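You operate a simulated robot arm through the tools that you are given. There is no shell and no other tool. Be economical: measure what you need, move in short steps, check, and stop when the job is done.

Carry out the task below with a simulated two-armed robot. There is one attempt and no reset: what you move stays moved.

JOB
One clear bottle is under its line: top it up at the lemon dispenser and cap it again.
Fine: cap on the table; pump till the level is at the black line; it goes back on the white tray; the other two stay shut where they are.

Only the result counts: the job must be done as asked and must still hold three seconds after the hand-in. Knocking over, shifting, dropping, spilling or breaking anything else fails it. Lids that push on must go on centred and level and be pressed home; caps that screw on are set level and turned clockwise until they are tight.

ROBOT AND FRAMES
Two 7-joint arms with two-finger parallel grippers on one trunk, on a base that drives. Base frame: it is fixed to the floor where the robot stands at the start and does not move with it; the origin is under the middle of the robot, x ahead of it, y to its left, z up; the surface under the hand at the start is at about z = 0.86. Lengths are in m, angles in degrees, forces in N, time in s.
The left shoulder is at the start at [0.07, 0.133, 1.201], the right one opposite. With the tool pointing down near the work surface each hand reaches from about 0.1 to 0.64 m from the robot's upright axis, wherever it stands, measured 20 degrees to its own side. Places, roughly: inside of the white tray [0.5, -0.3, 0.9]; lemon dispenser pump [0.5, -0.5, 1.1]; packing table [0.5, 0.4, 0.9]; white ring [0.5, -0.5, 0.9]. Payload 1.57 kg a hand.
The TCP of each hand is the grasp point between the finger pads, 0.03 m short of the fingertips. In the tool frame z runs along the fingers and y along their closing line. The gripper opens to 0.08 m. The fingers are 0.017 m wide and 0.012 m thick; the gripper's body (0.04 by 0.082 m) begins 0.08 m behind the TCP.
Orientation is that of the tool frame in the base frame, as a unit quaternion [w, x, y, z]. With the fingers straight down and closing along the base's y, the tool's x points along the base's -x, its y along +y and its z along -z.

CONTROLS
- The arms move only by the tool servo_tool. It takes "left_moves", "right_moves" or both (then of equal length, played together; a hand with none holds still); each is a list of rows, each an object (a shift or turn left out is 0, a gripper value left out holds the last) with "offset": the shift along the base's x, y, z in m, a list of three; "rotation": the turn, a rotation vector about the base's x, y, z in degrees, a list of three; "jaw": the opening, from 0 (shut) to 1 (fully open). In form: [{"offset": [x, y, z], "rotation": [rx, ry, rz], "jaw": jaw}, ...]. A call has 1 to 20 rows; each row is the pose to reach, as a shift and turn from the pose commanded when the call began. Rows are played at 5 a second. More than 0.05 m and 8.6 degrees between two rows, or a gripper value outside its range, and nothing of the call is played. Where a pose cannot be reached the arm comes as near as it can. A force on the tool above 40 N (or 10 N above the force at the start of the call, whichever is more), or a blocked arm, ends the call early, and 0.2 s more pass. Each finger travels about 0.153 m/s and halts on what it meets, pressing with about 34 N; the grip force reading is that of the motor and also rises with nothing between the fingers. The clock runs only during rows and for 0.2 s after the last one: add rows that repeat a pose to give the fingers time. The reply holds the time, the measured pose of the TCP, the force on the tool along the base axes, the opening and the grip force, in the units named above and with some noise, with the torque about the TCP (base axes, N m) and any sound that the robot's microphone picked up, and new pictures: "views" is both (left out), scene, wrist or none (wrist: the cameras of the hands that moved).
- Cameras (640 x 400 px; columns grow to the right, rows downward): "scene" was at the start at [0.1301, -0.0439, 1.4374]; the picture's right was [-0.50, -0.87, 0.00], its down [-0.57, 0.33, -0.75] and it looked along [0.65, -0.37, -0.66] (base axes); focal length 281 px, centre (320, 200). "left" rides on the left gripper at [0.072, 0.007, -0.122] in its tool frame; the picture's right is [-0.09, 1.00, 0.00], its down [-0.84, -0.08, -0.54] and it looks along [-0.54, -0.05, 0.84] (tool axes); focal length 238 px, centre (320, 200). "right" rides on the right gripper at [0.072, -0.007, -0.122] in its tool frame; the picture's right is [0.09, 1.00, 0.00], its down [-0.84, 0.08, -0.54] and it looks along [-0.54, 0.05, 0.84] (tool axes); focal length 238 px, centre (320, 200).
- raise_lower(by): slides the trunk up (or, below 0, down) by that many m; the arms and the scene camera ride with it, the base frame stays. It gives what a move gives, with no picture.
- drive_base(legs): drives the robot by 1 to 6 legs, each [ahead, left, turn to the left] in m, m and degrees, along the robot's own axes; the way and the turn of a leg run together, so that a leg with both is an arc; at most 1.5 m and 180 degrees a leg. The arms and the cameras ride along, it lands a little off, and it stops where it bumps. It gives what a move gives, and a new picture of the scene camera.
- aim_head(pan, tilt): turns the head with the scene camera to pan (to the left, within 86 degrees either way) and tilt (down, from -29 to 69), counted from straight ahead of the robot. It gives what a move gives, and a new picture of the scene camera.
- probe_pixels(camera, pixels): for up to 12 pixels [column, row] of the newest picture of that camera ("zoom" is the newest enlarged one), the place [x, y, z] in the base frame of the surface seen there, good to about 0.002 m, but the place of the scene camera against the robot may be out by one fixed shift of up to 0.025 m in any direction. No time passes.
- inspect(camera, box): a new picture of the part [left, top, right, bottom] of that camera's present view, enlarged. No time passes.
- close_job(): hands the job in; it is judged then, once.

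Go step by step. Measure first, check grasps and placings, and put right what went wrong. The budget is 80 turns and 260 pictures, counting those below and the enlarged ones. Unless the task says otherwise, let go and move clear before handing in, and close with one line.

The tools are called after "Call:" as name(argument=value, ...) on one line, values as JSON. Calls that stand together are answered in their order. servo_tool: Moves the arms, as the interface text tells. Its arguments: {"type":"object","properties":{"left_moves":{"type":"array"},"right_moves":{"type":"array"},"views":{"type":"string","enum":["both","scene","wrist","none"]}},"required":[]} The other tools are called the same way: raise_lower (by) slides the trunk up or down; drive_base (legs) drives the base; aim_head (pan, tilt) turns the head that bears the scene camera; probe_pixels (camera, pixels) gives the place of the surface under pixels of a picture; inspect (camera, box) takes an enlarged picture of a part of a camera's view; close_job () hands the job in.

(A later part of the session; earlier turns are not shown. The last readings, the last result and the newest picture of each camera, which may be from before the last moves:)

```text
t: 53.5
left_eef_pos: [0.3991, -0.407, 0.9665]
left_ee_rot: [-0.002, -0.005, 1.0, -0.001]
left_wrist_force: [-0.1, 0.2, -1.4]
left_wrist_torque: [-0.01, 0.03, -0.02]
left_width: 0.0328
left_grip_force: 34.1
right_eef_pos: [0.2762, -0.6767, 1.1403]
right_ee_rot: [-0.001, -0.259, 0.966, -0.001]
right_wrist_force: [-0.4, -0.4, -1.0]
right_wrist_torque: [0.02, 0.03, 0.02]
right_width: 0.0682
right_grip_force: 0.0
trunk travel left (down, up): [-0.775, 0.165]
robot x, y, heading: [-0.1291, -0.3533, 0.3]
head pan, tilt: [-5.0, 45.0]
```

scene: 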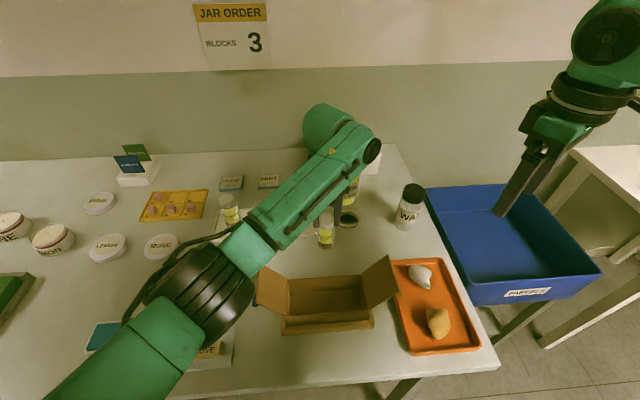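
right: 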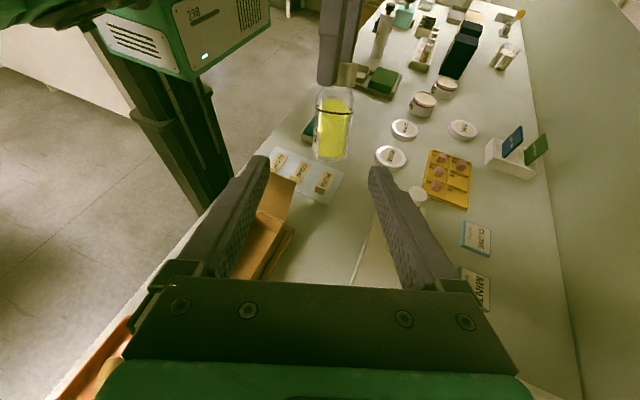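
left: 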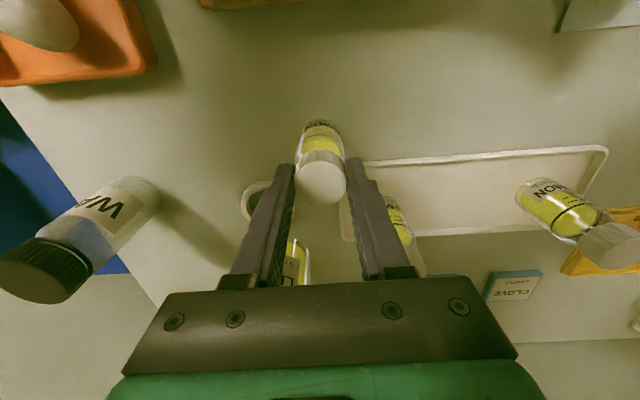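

The flap top is at z 0.97 and x up to 0.287, so a 30° approach would foul it with the low-slung camera. I'll bring the right hand in from the -y side instead (pointing about 70° left): yaw first, then tilt.

Call:
servo_tool(right_moves=[{"offset": [0.015, 0.005, 0], "rotation": [0, 0, 8]}, {"offset": [0.03, 0.01, 0], "rotation": [0, 0, 16]}, {"offset": [0.045, 0.02, 0], "rotation": [0, 0, 24]}, {"offset": [0.055, 0.03, 0], "rotation": [0, 0, 32]}, {"offset": [0.06, 0.03, 0], "rotation": [0, 0, 40]}, {"offset": [0.06, 0.03, 0], "rotation": [0, 0, 40]}], views="none")

Call:
servo_tool(right_moves=[{"offset": [0, 0, -0.01], "rotation": [7.5, -2.7, 0]}, {"offset": [0, 0.01, -0.03], "rotation": [15, -5.5, 0]}, {"offset": [0.005, 0.03, -0.05], "rotation": [22.6, -8.2, 0]}, {"offset": [0.01, 0.05, -0.06], "rotation": [30, -10.9, 0]}, {"offset": [0.013, 0.07, -0.07], "rotation": [37.6, -13.7, 0]}, {"offset": [0.015, 0.09, -0.08], "rotation": [42.3, -15.4, 0]}, {"offset": [0.015, 0.09, -0.08], "rotation": [42.3, -15.4, 0]}], views="both")

```text
t: 54.9
left_eef_pos: [0.4002, -0.4067, 0.9668]
left_ee_rot: [-0.002, -0.004, 1.0, -0.001]
left_wrist_force: [0.3, 0.9, -1.2]
left_wrist_torque: [0.02, 0.01, -0.01]
left_width: 0.0325
left_grip_force: 33.9
right_eef_pos: [0.3358, -0.6467, 1.1399]
right_ee_rot: [0.0, -0.575, 0.818, -0.002]
right_wrist_force: [1.0, -0.1, 0.1]
right_wrist_torque: [0.01, 0.01, -0.04]
right_width: 0.0678
right_grip_force: 0.1
trunk travel left (down, up): [-0.775, 0.165]
robot x, y, heading: [-0.1274, -0.3538, 0.4]
head pan, tilt: [-5.0, 45.0]
```

```text
t: 56.5
left_eef_pos: [0.4, -0.4056, 0.9644]
left_ee_rot: [-0.003, -0.004, 1.0, -0.001]
left_wrist_force: [-0.8, 0.2, -0.6]
left_wrist_torque: [0.01, 0.0, 0.0]
left_width: 0.0326
left_grip_force: 33.4
right_eef_pos: [0.3504, -0.5555, 1.0601]
right_ee_rot: [0.314, -0.53, 0.757, 0.218]
right_wrist_force: [0.0, -0.3, 0.3]
right_wrist_torque: [0.03, -0.01, -0.01]
right_width: 0.0681
right_grip_force: 0.0
trunk travel left (down, up): [-0.775, 0.165]
robot x, y, heading: [-0.1282, -0.3589, 0.7]
head pan, tilt: [-5.0, 45.0]
```

scene: 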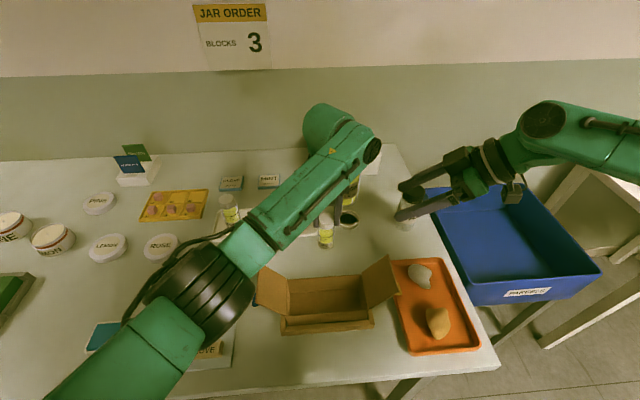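
right: 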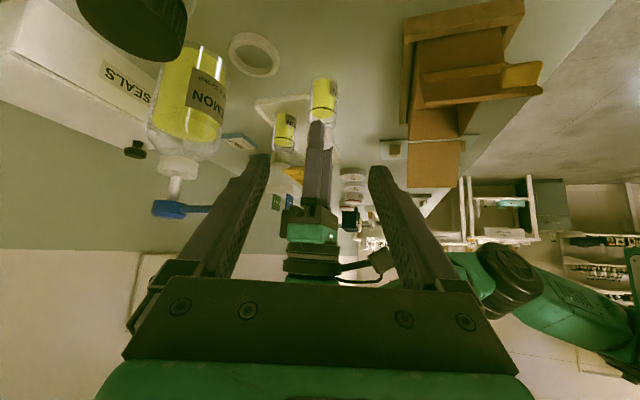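

The right hand took the full 45° attitude, and B's body is centred between its fingers at (325,98). I'll seat B on the table, then slide the right hand in and grip the body.

Call:
servo_tool(left_moves=[{"offset": [0, 0, -0.002]}, {"offset": [0, 0, -0.003]}, {"offset": [0, 0, -0.004]}, {"offset": [0, 0, -0.004]}, {"offset": [0, 0, -0.004]}], right_moves=[{"offset": [0.005, 0.02, -0.025]}, {"offset": [0.012, 0.045, -0.055]}, {"offset": [0.02, 0.07, -0.085]}, {"offset": [0.024, 0.079, -0.097]}, {"offset": [0.024, 0.079, -0.097]}], views="both")

Call:
inspect(camera="right", box=[200, 0, 460, 180])

```text
t: 57.6
left_eef_pos: [0.3988, -0.407, 0.9637]
left_ee_rot: [-0.001, -0.004, 1.0, 0.0]
left_wrist_force: [0.2, 0.6, -0.2]
left_wrist_torque: [-0.02, -0.07, -0.01]
left_width: 0.0325
left_grip_force: 34.2
right_eef_pos: [0.3767, -0.4759, 0.9632]
right_ee_rot: [0.314, -0.53, 0.757, 0.219]
right_wrist_force: [0.1, -0.2, 0.1]
right_wrist_torque: [-0.02, 0.02, 0.0]
right_width: 0.0679
right_grip_force: 0.0
trunk travel left (down, up): [-0.775, 0.165]
robot x, y, heading: [-0.1312, -0.3537, 0.4]
head pan, tilt: [-5.0, 45.0]
```

scene: 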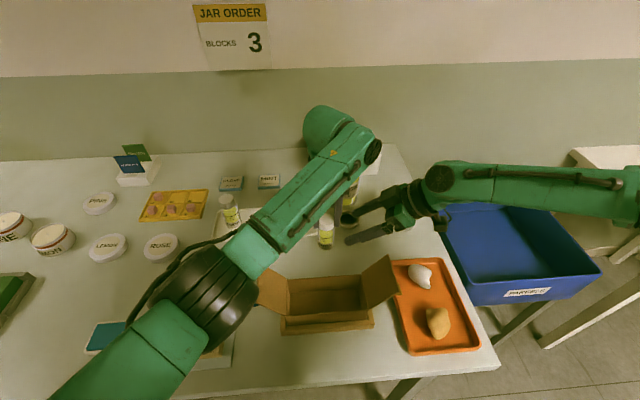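
right: 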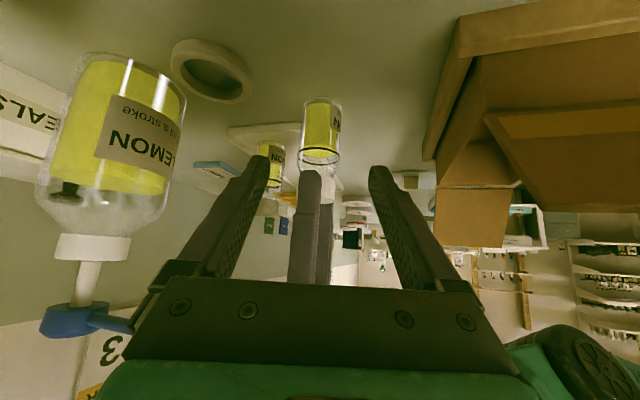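
left: 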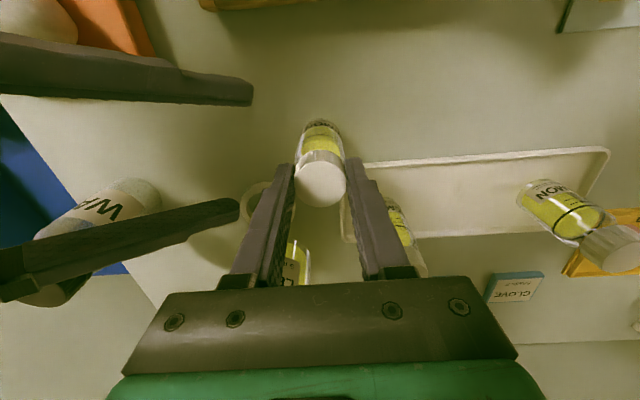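

```text
2.22 times, centred on (330, 90) of right
```

zoom: 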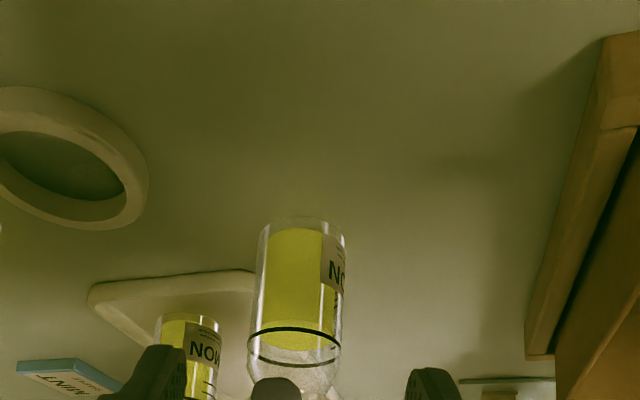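

B is centred in the right jaws. I'll advance the last 9 cm and grip.

Call:
servo_tool(right_moves=[{"offset": [0.007, 0.021, -0.023]}, {"offset": [0.015, 0.043, -0.047]}, {"offset": [0.0215, 0.065, -0.069]}, {"offset": [0.0215, 0.065, -0.069]}, {"offset": [0.0215, 0.065, -0.069], "jaw": 0.6}, {"offset": [0.0215, 0.065, -0.069], "jaw": 0.4}, {"offset": [0.0215, 0.065, -0.069], "jaw": 0.4}], views="both")

```text
t: 59.2
left_eef_pos: [0.3982, -0.4057, 0.9632]
left_ee_rot: [-0.002, -0.005, 1.0, -0.002]
left_wrist_force: [-6.3, 5.5, -0.1]
left_wrist_torque: [0.22, 0.43, 0.03]
left_width: 0.0327
left_grip_force: 34.2
right_eef_pos: [0.3883, -0.4348, 0.9216]
right_ee_rot: [0.313, -0.53, 0.758, 0.216]
right_wrist_force: [6.9, -6.0, 1.1]
right_wrist_torque: [-0.02, -0.2, -0.29]
right_width: 0.0391
right_grip_force: 3.7
right hand out of reach, approached as far as the arm can: row 2, 3, 4, 5, 6, 7
trunk travel left (down, up): [-0.775, 0.165]
robot x, y, heading: [-0.128, -0.3515, 0.5]
head pan, tilt: [-5.0, 45.0]
```

scene: 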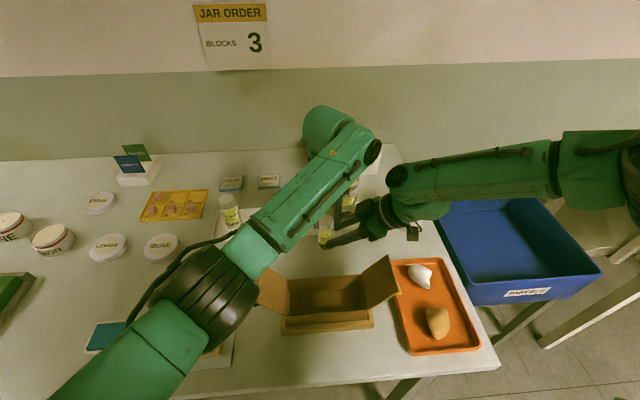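
right: 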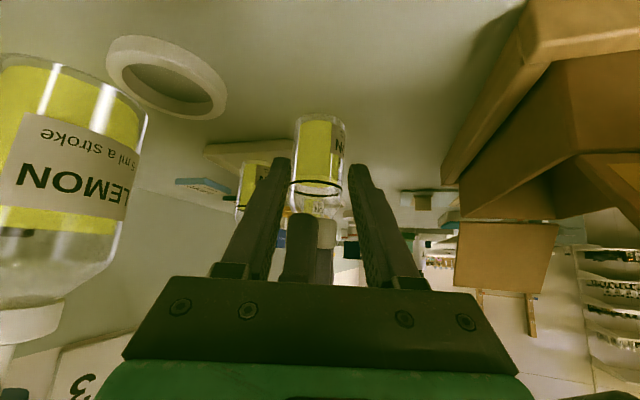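

The right arm again ran out of travel 3 cm short at this height. I'll open and back off, lift B, then lower the trunk 7 cm so the low poses fall inside the arm's range.

Call:
servo_tool(right_moves=[{"jaw": 0.7}, {"jaw": 0.85}, {"offset": [-0.007, -0.02, 0.022], "jaw": 0.85}, {"offset": [-0.015, -0.045, 0.05], "jaw": 0.85}, {"offset": [-0.022, -0.07, 0.08], "jaw": 0.85}, {"offset": [-0.028, -0.09, 0.11], "jaw": 0.85}], left_moves=[{"offset": [0, 0, 0]}, {"offset": [0, 0, 0]}, {"offset": [0, 0, 0]}, {"offset": [0, 0, 0.0]}, {"offset": [0, 0, 0.04]}, {"offset": [0, 0, 0.08]}], views="none")

Call:
raise_lower(by=-0.07)

Call:
inspect(camera="right", box=[160, 0, 480, 200])

```text
t: 60.6
left_eef_pos: [0.3972, -0.4077, 1.0452]
left_ee_rot: [-0.002, -0.004, 1.0, 0.0]
left_wrist_force: [-0.1, 0.2, -1.7]
left_wrist_torque: [-0.02, 0.01, -0.02]
left_width: 0.0327
left_grip_force: 33.1
right_eef_pos: [0.3583, -0.5253, 1.0319]
right_ee_rot: [0.315, -0.53, 0.757, 0.218]
right_wrist_force: [0.1, -0.5, -0.3]
right_wrist_torque: [0.01, 0.0, 0.02]
right_width: 0.0678
right_grip_force: 0.1
trunk travel left (down, up): [-0.775, 0.165]
robot x, y, heading: [-0.1306, -0.3524, 0.5]
head pan, tilt: [-5.0, 45.0]
```

```text
t: 61.7
left_eef_pos: [0.3991, -0.4057, 0.9729]
left_ee_rot: [-0.002, -0.004, 1.0, -0.002]
left_wrist_force: [0.0, 0.8, -1.1]
left_wrist_torque: [-0.01, 0.02, -0.02]
left_width: 0.0327
left_grip_force: 33.4
right_eef_pos: [0.359, -0.5249, 0.9603]
right_ee_rot: [0.313, -0.531, 0.757, 0.217]
right_wrist_force: [1.3, 0.7, 0.1]
right_wrist_torque: [-0.03, -0.01, 0.02]
right_width: 0.0681
right_grip_force: 0.0
trunk travel left (down, up): [-0.705, 0.235]
robot x, y, heading: [-0.1292, -0.3517, 0.4]
head pan, tilt: [-5.0, 45.0]
```

```text
2.00 times, centred on (320, 100) of right
```

zoom: 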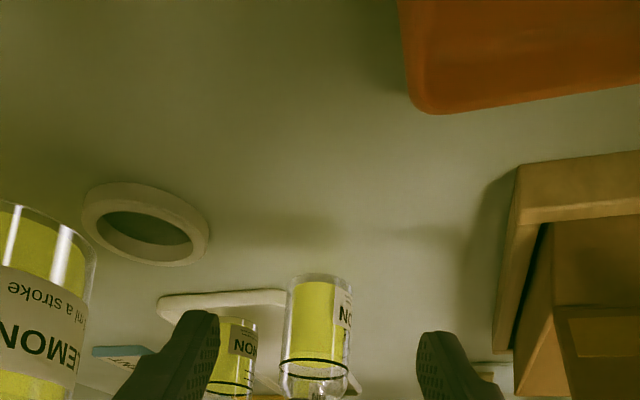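

Trunk is down; B hangs 9 mm above the table. I'll seat it and bring the right hand in again.

Call:
servo_tool(left_moves=[{"offset": [0, 0, -0.004]}, {"offset": [0, 0, -0.007]}, {"offset": [0, 0, -0.009]}, {"offset": [0, 0, -0.009]}, {"offset": [0, 0, -0.009]}, {"offset": [0, 0, -0.009]}], right_moves=[{"offset": [0.008, 0.025, 0.003]}, {"offset": [0.016, 0.05, 0.0]}, {"offset": [0.024, 0.072, -0.024]}, {"offset": [0.032, 0.094, -0.047]}, {"offset": [0.039, 0.114, -0.067]}, {"offset": [0.039, 0.114, -0.067]}], views="both")

```text
t: 63.1
left_eef_pos: [0.3988, -0.4076, 0.9645]
left_ee_rot: [-0.003, -0.006, 1.0, -0.001]
left_wrist_force: [3.3, 4.1, -4.0]
left_wrist_torque: [0.03, 0.02, 0.06]
left_width: 0.0326
left_grip_force: 34.6
right_eef_pos: [0.4002, -0.4113, 0.8946]
right_ee_rot: [0.314, -0.53, 0.757, 0.218]
right_wrist_force: [-2.9, -4.4, 3.1]
right_wrist_torque: [0.25, -0.26, -0.05]
right_width: 0.0679
right_grip_force: 0.1
trunk travel left (down, up): [-0.705, 0.235]
robot x, y, heading: [-0.1258, -0.3509, 0.3]
head pan, tilt: [-5.0, 45.0]
```

scene: 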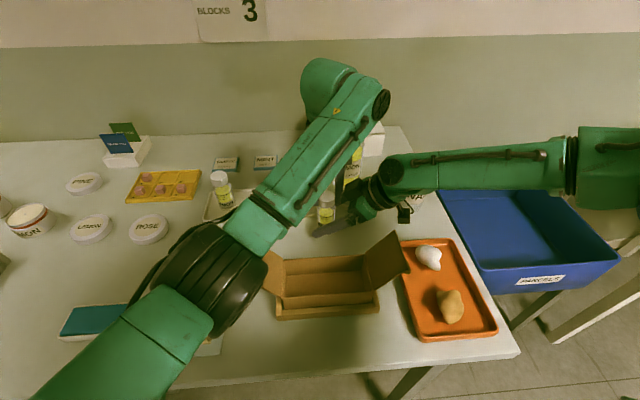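
right: 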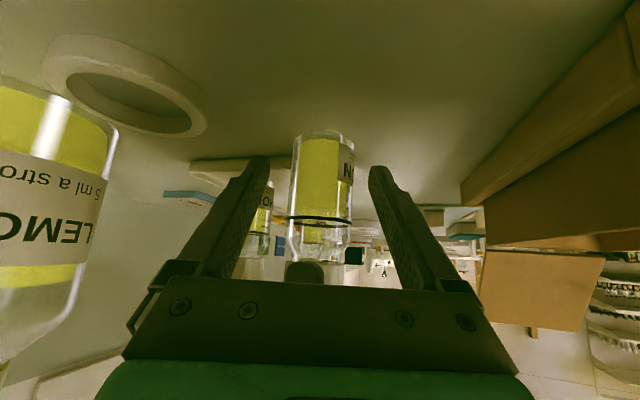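
left: 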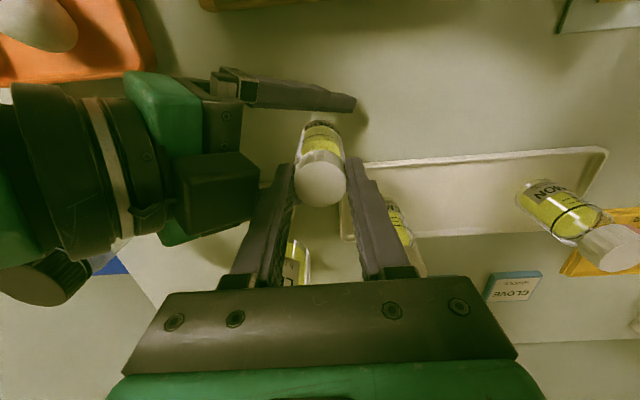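

The hands touch lightly (about 5 N), with the left finger against the right palm. I'll back the right hand off 9 mm, then close on the body.

Call:
servo_tool(right_moves=[{"offset": [-0.003, -0.009, 0.002]}, {"offset": [-0.003, -0.009, 0.002]}, {"offset": [-0.003, -0.009, 0.002], "jaw": 0.6}, {"offset": [-0.003, -0.009, 0.002], "jaw": 0.4}, {"offset": [-0.003, -0.009, 0.002], "jaw": 0.4}, {"offset": [-0.003, -0.009, 0.002], "jaw": 0.4}], views="wrist")

```text
t: 64.5
left_eef_pos: [0.3988, -0.4068, 0.9644]
left_ee_rot: [-0.002, -0.004, 1.0, -0.002]
left_wrist_force: [2.3, -1.8, -1.0]
left_wrist_torque: [-0.11, -0.22, -0.02]
left_width: 0.0327
left_grip_force: 33.6
right_eef_pos: [0.3969, -0.4209, 0.8959]
right_ee_rot: [0.313, -0.53, 0.757, 0.218]
right_wrist_force: [-1.9, 0.9, 0.2]
right_wrist_torque: [-0.04, 0.09, 0.03]
right_width: 0.0381
right_grip_force: 33.2
trunk travel left (down, up): [-0.705, 0.235]
robot x, y, heading: [-0.1279, -0.3533, 0.4]
head pan, tilt: [-5.0, 45.0]
```

right: 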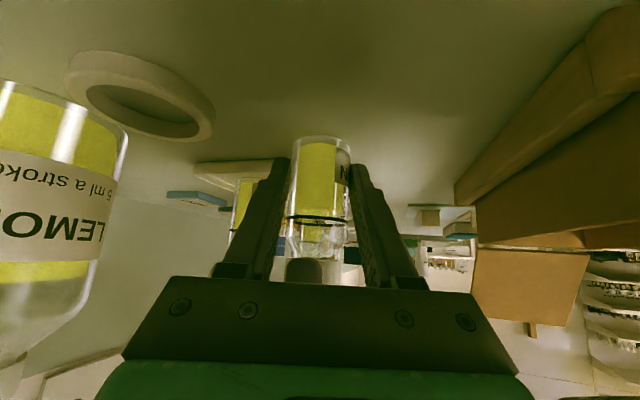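

The body is held (33 N). I'll start unscrewing: left hand counter-clockwise (seen from above) 48°, watching torque.

Call:
servo_tool(left_moves=[{"rotation": [0, 0, 8]}, {"rotation": [0, 0, 16]}, {"rotation": [0, 0, 24]}, {"rotation": [0, 0, 32]}, {"rotation": [0, 0, 40]}, {"rotation": [0, 0, 48]}], views="wrist")

```text
t: 65.9
left_eef_pos: [0.4, -0.4062, 0.9639]
left_ee_rot: [-0.001, -0.412, 0.911, -0.004]
left_wrist_force: [9.7, -10.6, -0.2]
left_wrist_torque: [-0.31, -0.05, -0.03]
left_width: 0.0327
left_grip_force: 33.9
right_eef_pos: [0.3971, -0.42, 0.8965]
right_ee_rot: [0.313, -0.531, 0.757, 0.218]
right_wrist_force: [-9.7, 11.1, -0.6]
right_wrist_torque: [-0.45, -0.57, 0.18]
right_width: 0.0377
right_grip_force: 33.9
trunk travel left (down, up): [-0.705, 0.235]
robot x, y, heading: [-0.1273, -0.3558, 0.6]
head pan, tilt: [-5.0, 45.0]
```

left: 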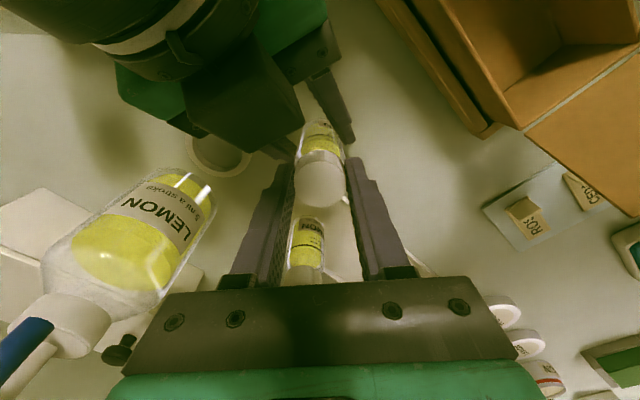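

Left turned 48° with low torque. Some side load has built up, so I'll open, raise, wind the hand back 112° and look before re-gripping.

Call:
servo_tool(left_moves=[{"jaw": 0.5}, {"jaw": 0.58}, {"offset": [0, 0, 0.02], "jaw": 0.58}, {"offset": [0, 0, 0.04], "rotation": [0, 0, -8]}, {"offset": [0, 0, 0.04], "rotation": [0, 0, -16]}, {"offset": [0, 0, 0.04], "rotation": [0, 0, -24]}, {"offset": [0, 0, 0.04], "rotation": [0, 0, -32]}, {"offset": [0, 0, 0.04], "rotation": [0, 0, -40]}, {"offset": [0, 0, 0.04], "rotation": [0, 0, -48]}, {"offset": [0, 0, 0.04], "rotation": [0, 0, -56]}, {"offset": [0, 0, 0.04], "rotation": [0, 0, -64]}, {"offset": [0, 0, 0.04], "rotation": [0, 0, -72]}, {"offset": [0, 0, 0.04], "rotation": [0, 0, -80]}, {"offset": [0, 0, 0.04], "rotation": [0, 0, -88]}, {"offset": [0, 0, 0.04], "rotation": [0, 0, -96]}, {"offset": [0, 0, 0.04], "rotation": [0, 0, -104]}, {"offset": [0, 0, 0.04], "rotation": [0, 0, -112]}, {"offset": [0, 0, 0.04], "rotation": [0, 0, -112]}], views="wrist")

Call:
inspect(camera="left", box=[240, 80, 400, 200])

```text
t: 69.7
left_eef_pos: [0.3983, -0.4058, 1.005]
left_ee_rot: [-0.002, 0.527, 0.85, 0.0]
left_wrist_force: [-0.6, 0.9, 0.1]
left_wrist_torque: [-0.03, -0.03, -0.01]
left_width: 0.0462
left_grip_force: 0.1
right_eef_pos: [0.3972, -0.4206, 0.8962]
right_ee_rot: [0.314, -0.53, 0.757, 0.218]
right_wrist_force: [3.8, 0.2, 9.0]
right_wrist_torque: [0.18, -0.08, -0.1]
right_width: 0.0355
right_grip_force: 34.0
trunk travel left (down, up): [-0.705, 0.235]
robot x, y, heading: [-0.1259, -0.3553, 0.5]
head pan, tilt: [-5.0, 45.0]
```

left: 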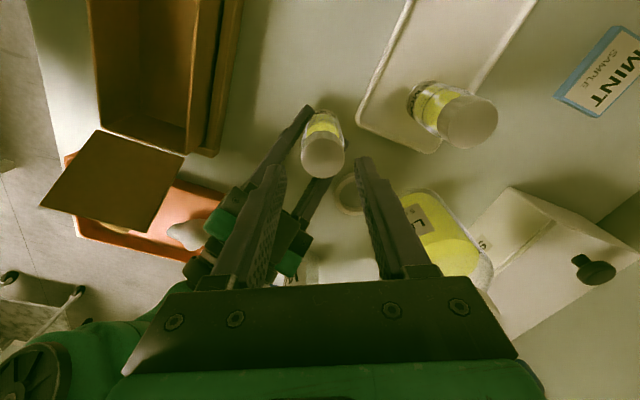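

```text
3.33 times, centred on (320, 140) of left
```

zoom: 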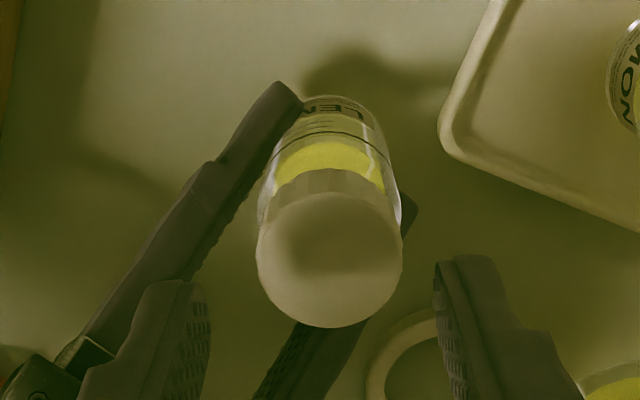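

The bottle stays put. I'll probe the cap centre for a centred re-grip.

Call:
probe_pixels(camera="left", pixels=[[323, 157], [310, 157], [336, 157], [323, 147], [323, 168]])

```text
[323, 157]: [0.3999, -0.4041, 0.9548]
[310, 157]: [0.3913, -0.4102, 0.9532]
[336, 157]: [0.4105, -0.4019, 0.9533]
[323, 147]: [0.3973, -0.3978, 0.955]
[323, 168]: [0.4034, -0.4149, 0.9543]
```

The centre is (0.400, -0.405). I'll lower, grip, and turn counter-clockwise 112°.

Call:
servo_tool(left_moves=[{"offset": [0.0015, 0, -0.02]}, {"offset": [0.0015, 0, -0.041]}, {"offset": [0.0015, 0, -0.041]}, {"offset": [0.0015, 0, -0.041], "jaw": 0.35}, {"offset": [0.0015, 0, -0.041], "jaw": 0.35}, {"offset": [0.0015, 0, -0.041], "rotation": [0, 0, 8]}, {"offset": [0.0015, 0, -0.041], "rotation": [0, 0, 16]}, {"offset": [0.0015, 0, -0.041], "rotation": [0, 0, 24]}, {"offset": [0.0015, 0, -0.041], "rotation": [0, 0, 32]}, {"offset": [0.0015, 0, -0.0405], "rotation": [0, 0, 40]}, {"offset": [0.0015, 0, -0.0405], "rotation": [0, 0, 48]}, {"offset": [0.0015, 0, -0.0405], "rotation": [0, 0, 56]}, {"offset": [0.0015, 0, -0.0405], "rotation": [0, 0, 64]}, {"offset": [0.0015, 0, -0.04], "rotation": [0, 0, 72]}, {"offset": [0.0015, 0, -0.04], "rotation": [0, 0, 80]}, {"offset": [0.0015, 0, -0.04], "rotation": [0, 0, 88]}, {"offset": [0.0015, 0, -0.04], "rotation": [0, 0, 96]}, {"offset": [0.0015, 0, -0.04], "rotation": [0, 0, 104]}, {"offset": [0.0015, 0, -0.04], "rotation": [0, 0, 112]}], views="wrist")

Call:
inspect(camera="right", box=[240, 110, 400, 290])

```text
t: 73.7
left_eef_pos: [0.3992, -0.4082, 0.9644]
left_ee_rot: [0.0, -0.412, 0.911, -0.004]
left_wrist_force: [6.6, -8.6, -1.2]
left_wrist_torque: [-0.39, -0.08, 0.0]
left_width: 0.0326
left_grip_force: 33.5
right_eef_pos: [0.3951, -0.4194, 0.8962]
right_ee_rot: [0.313, -0.531, 0.756, 0.219]
right_wrist_force: [-3.7, 6.9, 9.2]
right_wrist_torque: [0.0, -0.42, 0.05]
right_width: 0.0355
right_grip_force: 33.7
trunk travel left (down, up): [-0.705, 0.235]
robot x, y, heading: [-0.1316, -0.3556, 0.4]
head pan, tilt: [-5.0, 45.0]
```

left: 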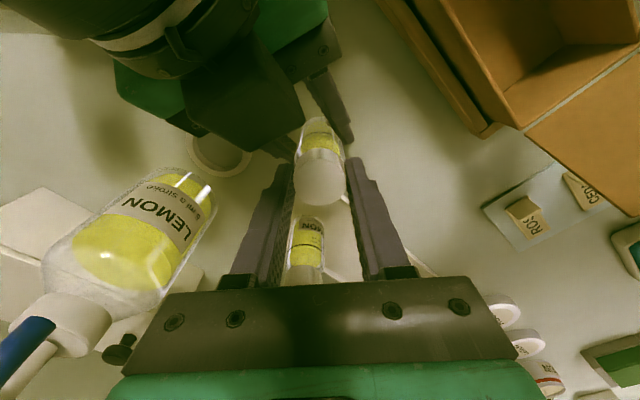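

```text
2.22 times, centred on (320, 200) of right
```

zoom: 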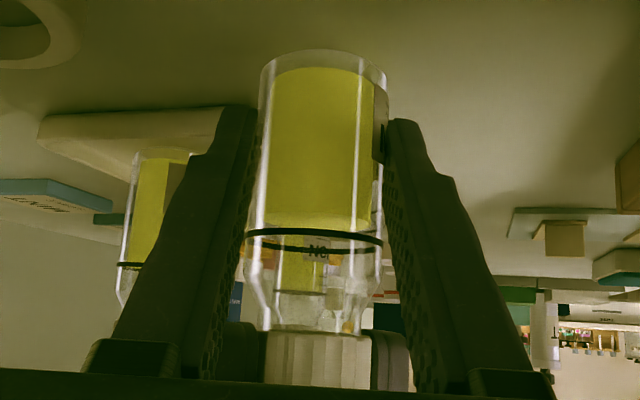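

The turn went smoothly, about 160° in total so far. I'll do another wind-back and 112° turn, following the cap's rise.

Call:
servo_tool(left_moves=[{"jaw": 0.5}, {"jaw": 0.58}, {"offset": [0, 0, 0.02], "jaw": 0.58}, {"offset": [0, 0, 0.04], "rotation": [0, 0, -8]}, {"offset": [0, 0, 0.04], "rotation": [0, 0, -16]}, {"offset": [0, 0, 0.04], "rotation": [0, 0, -24]}, {"offset": [0, 0, 0.04], "rotation": [0, 0, -32]}, {"offset": [0, 0, 0.04], "rotation": [0, 0, -40]}, {"offset": [0, 0, 0.04], "rotation": [0, 0, -48]}, {"offset": [0, 0, 0.04], "rotation": [0, 0, -56]}, {"offset": [0, 0, 0.04], "rotation": [0, 0, -64]}, {"offset": [0, 0, 0.04], "rotation": [0, 0, -72]}, {"offset": [0, 0, 0.04], "rotation": [0, 0, -80]}, {"offset": [0, 0, 0.04], "rotation": [0, 0, -88]}, {"offset": [0, 0, 0.04], "rotation": [0, 0, -96]}, {"offset": [0, 0, 0.04], "rotation": [0, 0, -104]}, {"offset": [0, 0, 0.04], "rotation": [0, 0, -112]}, {"offset": [0, 0, 0.04], "rotation": [0, 0, -112]}], views="wrist")

Call:
probe_pixels(camera="left", pixels=[[323, 157], [310, 157], [336, 157], [323, 147], [323, 168]])

Call:
inspect(camera="right", box=[240, 110, 400, 290])

```text
t: 77.5
left_eef_pos: [0.3994, -0.4068, 1.0054]
left_ee_rot: [-0.003, 0.527, 0.85, 0.0]
left_wrist_force: [-0.2, 0.0, -0.8]
left_wrist_torque: [0.0, 0.0, -0.03]
left_width: 0.0465
left_grip_force: 0.0
right_eef_pos: [0.3962, -0.421, 0.8968]
right_ee_rot: [0.313, -0.531, 0.757, 0.218]
right_wrist_force: [0.2, -2.1, 4.1]
right_wrist_torque: [0.06, 0.02, 0.04]
right_width: 0.0354
right_grip_force: 34.1
trunk travel left (down, up): [-0.705, 0.235]
robot x, y, heading: [-0.1255, -0.355, 0.3]
head pan, tilt: [-5.0, 45.0]
```

left: 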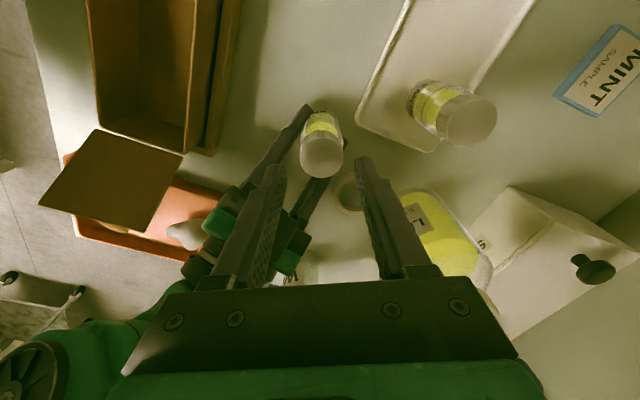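

```text
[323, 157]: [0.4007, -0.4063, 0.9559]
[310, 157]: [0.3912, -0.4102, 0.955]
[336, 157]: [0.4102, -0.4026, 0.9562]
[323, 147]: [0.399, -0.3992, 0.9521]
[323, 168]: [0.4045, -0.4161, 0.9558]
```

```text
2.22 times, centred on (320, 200) of right
```

zoom: 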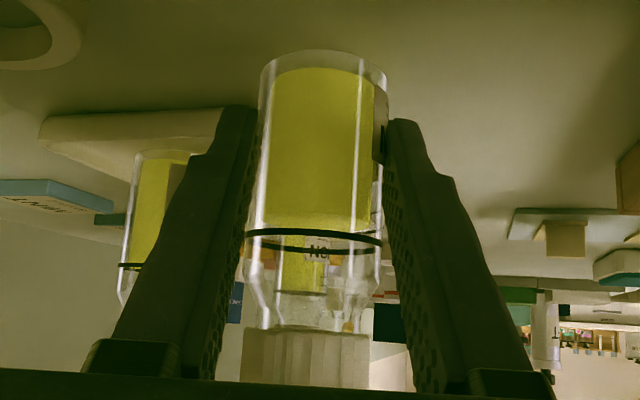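

The cap has risen about 1 mm and the bottle didn't turn, so it's unscrewing. I'll grip again, another 112°.

Call:
servo_tool(left_moves=[{"offset": [0.001, 0, -0.02]}, {"offset": [0.001, 0, -0.04]}, {"offset": [0.001, 0, -0.04]}, {"offset": [0.001, 0, -0.04], "jaw": 0.35}, {"offset": [0.001, 0, -0.04], "jaw": 0.35}, {"offset": [0.001, 0, -0.04], "rotation": [0, 0, 8]}, {"offset": [0.001, 0, -0.04], "rotation": [0, 0, 16]}, {"offset": [0.001, 0, -0.0395], "rotation": [0, 0, 24]}, {"offset": [0.001, 0, -0.0395], "rotation": [0, 0, 32]}, {"offset": [0.001, 0, -0.0395], "rotation": [0, 0, 40]}, {"offset": [0.001, 0, -0.0395], "rotation": [0, 0, 48]}, {"offset": [0.001, 0, -0.039], "rotation": [0, 0, 56]}, {"offset": [0.001, 0, -0.039], "rotation": [0, 0, 64]}, {"offset": [0.001, 0, -0.039], "rotation": [0, 0, 72]}, {"offset": [0.001, 0, -0.039], "rotation": [0, 0, 80]}, {"offset": [0.001, 0, -0.0385], "rotation": [0, 0, 88]}, {"offset": [0.001, 0, -0.0385], "rotation": [0, 0, 96]}, {"offset": [0.001, 0, -0.0385], "rotation": [0, 0, 104]}, {"offset": [0.001, 0, -0.0385], "rotation": [0, 0, 112]}], views="none")

Call:
servo_tool(left_moves=[{"offset": [0, 0, 0.002]}, {"offset": [0, 0, 0.004]}, {"offset": [0, 0, 0.004]}], views="wrist")

Call:
inspect(camera="right", box=[240, 110, 400, 290])

```text
t: 81.5
left_eef_pos: [0.4011, -0.407, 0.9663]
left_ee_rot: [0.0, -0.413, 0.911, -0.002]
left_wrist_force: [0.1, 0.1, -0.8]
left_wrist_torque: [0.01, 0.0, 0.01]
left_width: 0.0344
left_grip_force: 34.3
right_eef_pos: [0.3968, -0.4193, 0.896]
right_ee_rot: [0.313, -0.531, 0.757, 0.219]
right_wrist_force: [1.4, 0.2, 3.3]
right_wrist_torque: [0.09, -0.06, -0.05]
right_width: 0.0356
right_grip_force: 33.8
trunk travel left (down, up): [-0.705, 0.235]
robot x, y, heading: [-0.1308, -0.3563, 0.5]
head pan, tilt: [-5.0, 45.0]
```

```text
t: 82.3
left_eef_pos: [0.4005, -0.4066, 0.9686]
left_ee_rot: [-0.001, -0.41, 0.912, -0.002]
left_wrist_force: [0.7, -1.0, -1.1]
left_wrist_torque: [-0.01, -0.03, 0.0]
left_width: 0.0346
left_grip_force: 34.0
right_eef_pos: [0.3964, -0.4201, 0.8965]
right_ee_rot: [0.314, -0.53, 0.757, 0.218]
right_wrist_force: [1.1, -0.2, 3.9]
right_wrist_torque: [0.11, -0.02, -0.01]
right_width: 0.0354
right_grip_force: 33.9
trunk travel left (down, up): [-0.705, 0.235]
robot x, y, heading: [-0.1313, -0.3525, 0.6]
head pan, tilt: [-5.0, 45.0]
```

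left: 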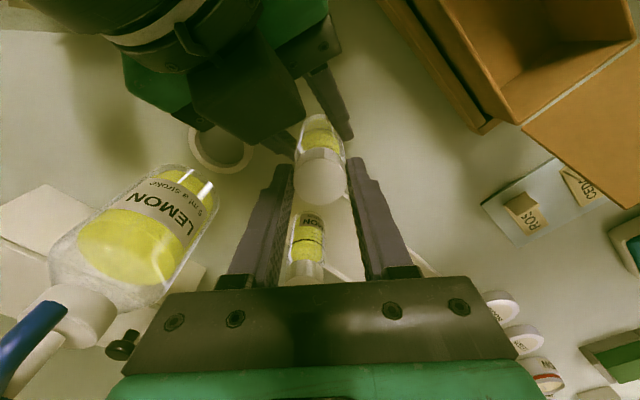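

```text
2.22 times, centred on (320, 200) of right
```

zoom: 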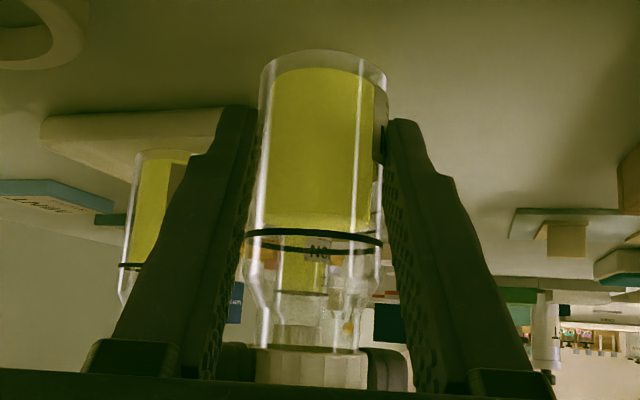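

Force is zero and the cap rises freely, so it's off. I'll lift it clear and take it to clear table near (0.38, -0.31).

Call:
servo_tool(left_moves=[{"offset": [0, 0, 0.03]}, {"offset": [0, 0, 0.06]}, {"offset": [-0.005, 0.03, 0.07]}, {"offset": [-0.015, 0.065, 0.07]}, {"offset": [-0.02, 0.097, 0.06]}, {"offset": [-0.02, 0.097, 0.02]}, {"offset": [-0.02, 0.097, -0.02]}, {"offset": [-0.02, 0.097, -0.06]}, {"offset": [-0.02, 0.097, -0.073]}, {"offset": [-0.02, 0.097, -0.073]}], views="both")

Call:
inspect(camera="right", box=[240, 110, 400, 290])

```text
t: 84.5
left_eef_pos: [0.3816, -0.3087, 0.8989]
left_ee_rot: [0.0, -0.411, 0.912, -0.002]
left_wrist_force: [0.1, -0.2, 0.3]
left_wrist_torque: [-0.01, 0.01, -0.02]
left_width: 0.0344
left_grip_force: 33.4
right_eef_pos: [0.3971, -0.4197, 0.8966]
right_ee_rot: [0.314, -0.53, 0.757, 0.218]
right_wrist_force: [-0.9, 0.9, 2.3]
right_wrist_torque: [0.12, 0.06, 0.02]
right_width: 0.0355
right_grip_force: 34.4
trunk travel left (down, up): [-0.705, 0.235]
robot x, y, heading: [-0.1276, -0.3547, 0.3]
head pan, tilt: [-5.0, 45.0]
```

scene: 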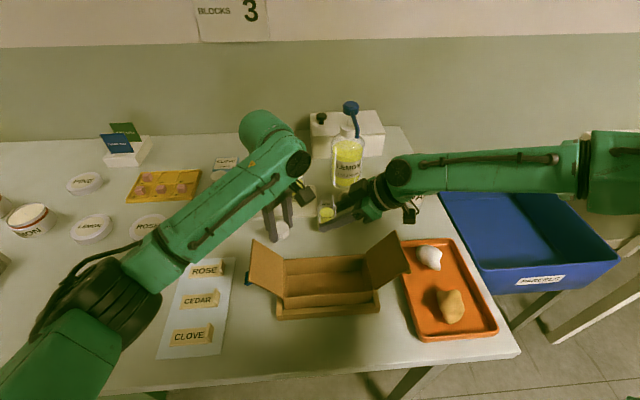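
left: 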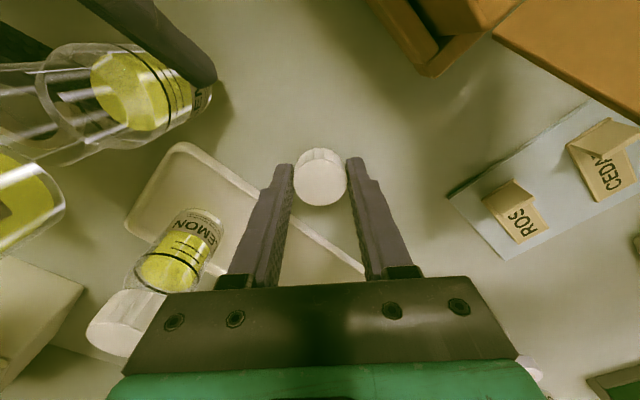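

```text
2.22 times, centred on (320, 200) of right
```

zoom: 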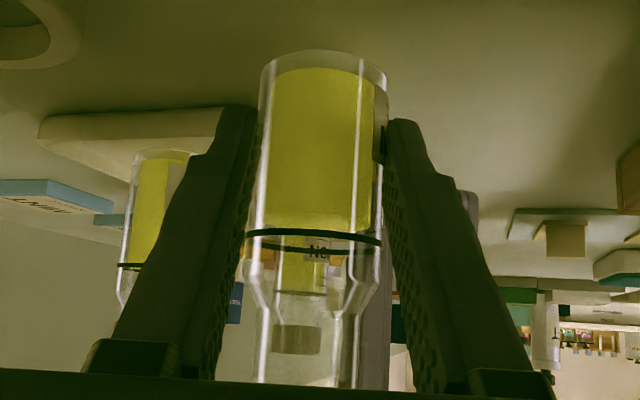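

The cap is off and hanging over clear table, with the neck open. I'll lower it to contact, then release.

Call:
servo_tool(left_moves=[{"offset": [0, 0, -0.004]}, {"offset": [0, 0, -0.006]}, {"offset": [0, 0, -0.008]}, {"offset": [0, 0, -0.009]}, {"offset": [0, 0, -0.009]}], views="none")

```text
t: 85.7
left_eef_pos: [0.3814, -0.3093, 0.8902]
left_ee_rot: [0.0, -0.411, 0.912, -0.003]
left_wrist_force: [0.7, 4.6, 13.4]
left_wrist_torque: [0.38, 0.15, -0.03]
left_width: 0.0345
left_grip_force: 34.0
right_eef_pos: [0.3957, -0.4201, 0.8976]
right_ee_rot: [0.313, -0.531, 0.757, 0.217]
right_wrist_force: [0.0, -0.6, -0.5]
right_wrist_torque: [-0.02, 0.0, -0.01]
right_width: 0.0356
right_grip_force: 34.2
trunk travel left (down, up): [-0.705, 0.235]
robot x, y, heading: [-0.1315, -0.3534, 0.6]
head pan, tilt: [-5.0, 45.0]
```

Contact made. I'll release the cap and clear the left hand. Meanwhile the right lifts B 3 cm, turning the hand 30° clockwise to keep clear of the wax jar on the way to the ring.

Call:
servo_tool(left_moves=[{"offset": [0, 0, 0.001], "jaw": 0.5}, {"offset": [0, 0, 0.001], "jaw": 0.6}, {"offset": [0, 0, 0.001], "jaw": 0.65}, {"offset": [0, 0, 0.03]}, {"offset": [0, 0, 0.07]}, {"offset": [0, 0.03, 0.11]}, {"offset": [0, 0.07, 0.13]}, {"offset": [0, 0.1, 0.15]}], right_moves=[{"offset": [0, 0, 0.0]}, {"offset": [0, 0, 0.01]}, {"offset": [0, 0, 0.02]}, {"offset": [0, 0, 0.03]}, {"offset": [0, -0.01, 0.032], "rotation": [0, 0, -8]}, {"offset": [0, -0.02, 0.032], "rotation": [0, 0, -16]}, {"offset": [0, -0.03, 0.032], "rotation": [0, 0, -24]}, {"offset": [0, -0.03, 0.032], "rotation": [0, 0, -30]}], views="both")

```text
t: 87.5
left_eef_pos: [0.3787, -0.2089, 1.0399]
left_ee_rot: [-0.001, -0.41, 0.912, -0.002]
left_wrist_force: [0.4, 0.4, 0.4]
left_wrist_torque: [0.02, -0.05, -0.01]
left_width: 0.0519
left_grip_force: 0.1
right_eef_pos: [0.3943, -0.4527, 0.9282]
right_ee_rot: [0.359, -0.315, 0.869, 0.13]
right_wrist_force: [0.6, -0.9, -0.6]
right_wrist_torque: [-0.01, 0.01, -0.01]
right_width: 0.0355
right_grip_force: 34.3
right hand out of reach, approached as far as the arm can: row 7
trunk travel left (down, up): [-0.705, 0.235]
robot x, y, heading: [-0.1308, -0.354, 0.5]
head pan, tilt: [-5.0, 45.0]
```

scene: 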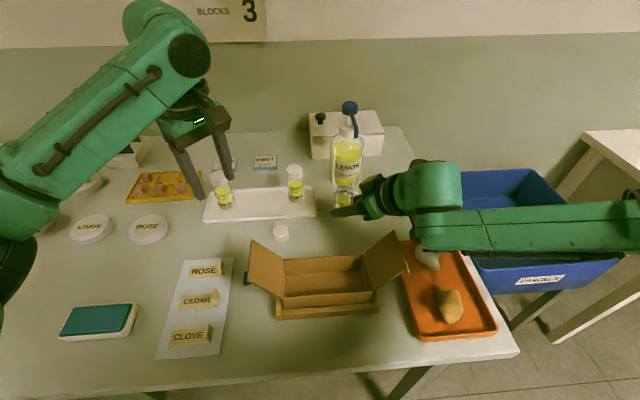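
right: 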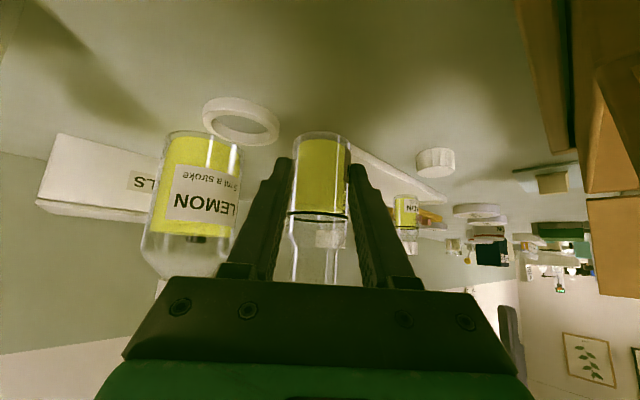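
left: 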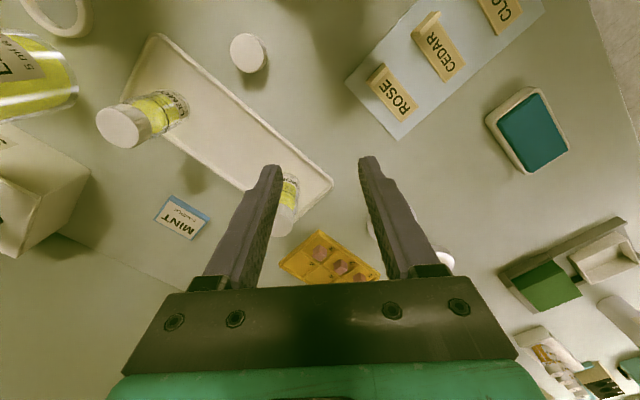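

The cap sits upright on the table and B is lifted. I'll move B over the ring, turning 8° further to stay clear of the wax jar, and check alignment before lowering.

Call:
servo_tool(right_moves=[{"offset": [0.015, -0.008, 0], "rotation": [0, 0, -3]}, {"offset": [0.03, -0.015, 0], "rotation": [0, 0, -6]}, {"offset": [0.045, -0.022, 0], "rotation": [0, 0, -8]}, {"offset": [0.06, -0.027, 0], "rotation": [0, 0, -8]}, {"offset": [0.0687, -0.03, 0], "rotation": [0, 0, -8]}, {"offset": [0.0687, -0.03, 0], "rotation": [0, 0, -8]}], views="both")

Call:
inspect(camera="right", box=[200, 60, 440, 290])

Call:
inspect(camera="scene", box=[280, 90, 460, 230])

```text
t: 88.9
left_eef_pos: [0.3814, -0.2081, 1.038]
left_ee_rot: [-0.002, -0.411, 0.912, -0.002]
left_wrist_force: [-0.9, -0.3, -0.8]
left_wrist_torque: [-0.01, 0.01, -0.02]
left_width: 0.0519
left_grip_force: 0.1
right_eef_pos: [0.4638, -0.48, 0.9284]
right_ee_rot: [0.368, -0.255, 0.888, 0.105]
right_wrist_force: [-0.3, 0.2, -1.2]
right_wrist_torque: [0.0, -0.02, 0.0]
right_width: 0.0355
right_grip_force: 34.2
trunk travel left (down, up): [-0.705, 0.235]
robot x, y, heading: [-0.1265, -0.3565, 0.6]
head pan, tilt: [-5.0, 45.0]
```

scene: 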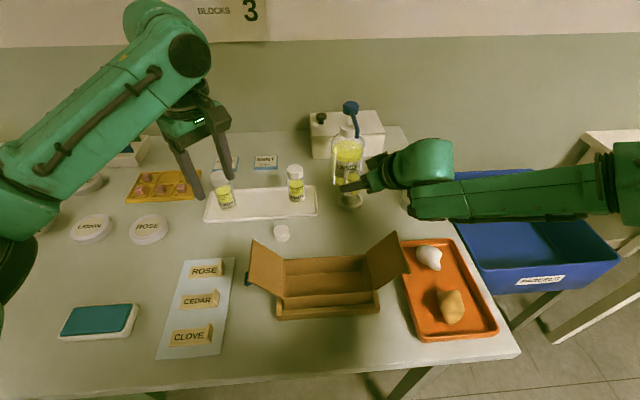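
right: 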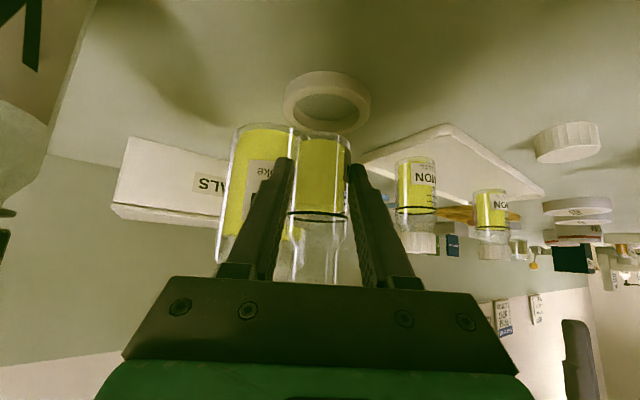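

```text
1.74 times, centred on (320, 175) of right
```

zoom: 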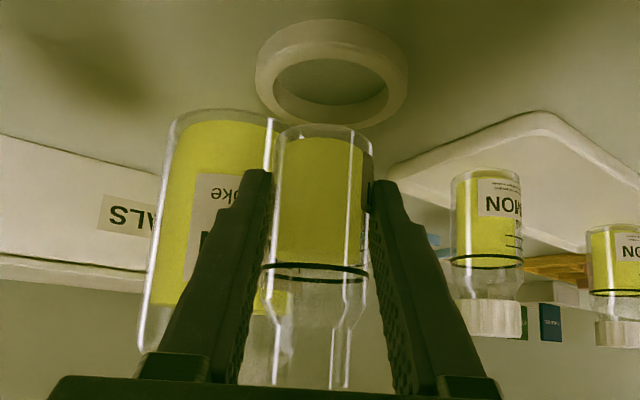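

```text
2.86 times, centred on (370, 160) of scene
```

zoom: 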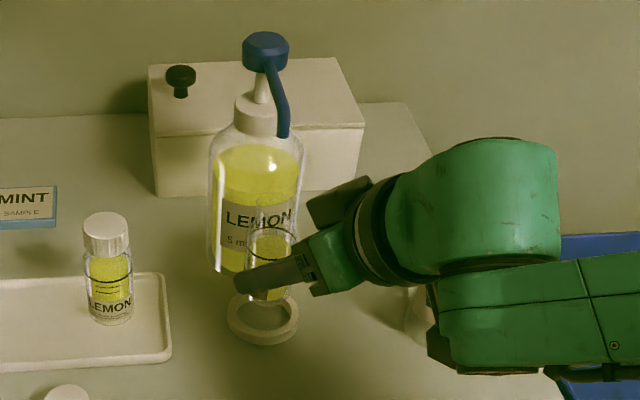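

I'll probe the ring rim and the bottle base from the right camera to compute the residual offset.

Call:
probe_pixels(camera="right", pixels=[[287, 98], [368, 98], [327, 74], [327, 125], [326, 100], [322, 138], [324, 160], [300, 160], [346, 160]])

Call:
probe_pixels(camera="scene", pixels=[[338, 207], [362, 206], [350, 212], [348, 196], [349, 203], [281, 232], [350, 106], [358, 136], [403, 205]])

```text
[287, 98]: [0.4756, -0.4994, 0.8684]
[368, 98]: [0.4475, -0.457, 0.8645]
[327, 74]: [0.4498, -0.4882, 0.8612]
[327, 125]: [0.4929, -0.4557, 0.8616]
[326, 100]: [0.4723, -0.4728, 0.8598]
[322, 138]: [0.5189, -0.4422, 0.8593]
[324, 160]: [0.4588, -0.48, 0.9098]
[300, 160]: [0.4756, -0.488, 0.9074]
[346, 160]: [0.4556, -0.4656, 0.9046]
```

```text
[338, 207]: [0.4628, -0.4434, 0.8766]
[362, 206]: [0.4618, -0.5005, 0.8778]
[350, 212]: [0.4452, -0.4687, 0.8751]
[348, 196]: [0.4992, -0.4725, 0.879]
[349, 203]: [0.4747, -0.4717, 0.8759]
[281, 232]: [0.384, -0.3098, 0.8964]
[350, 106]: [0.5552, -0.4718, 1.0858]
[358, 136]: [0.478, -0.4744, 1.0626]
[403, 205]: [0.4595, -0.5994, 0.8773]
```

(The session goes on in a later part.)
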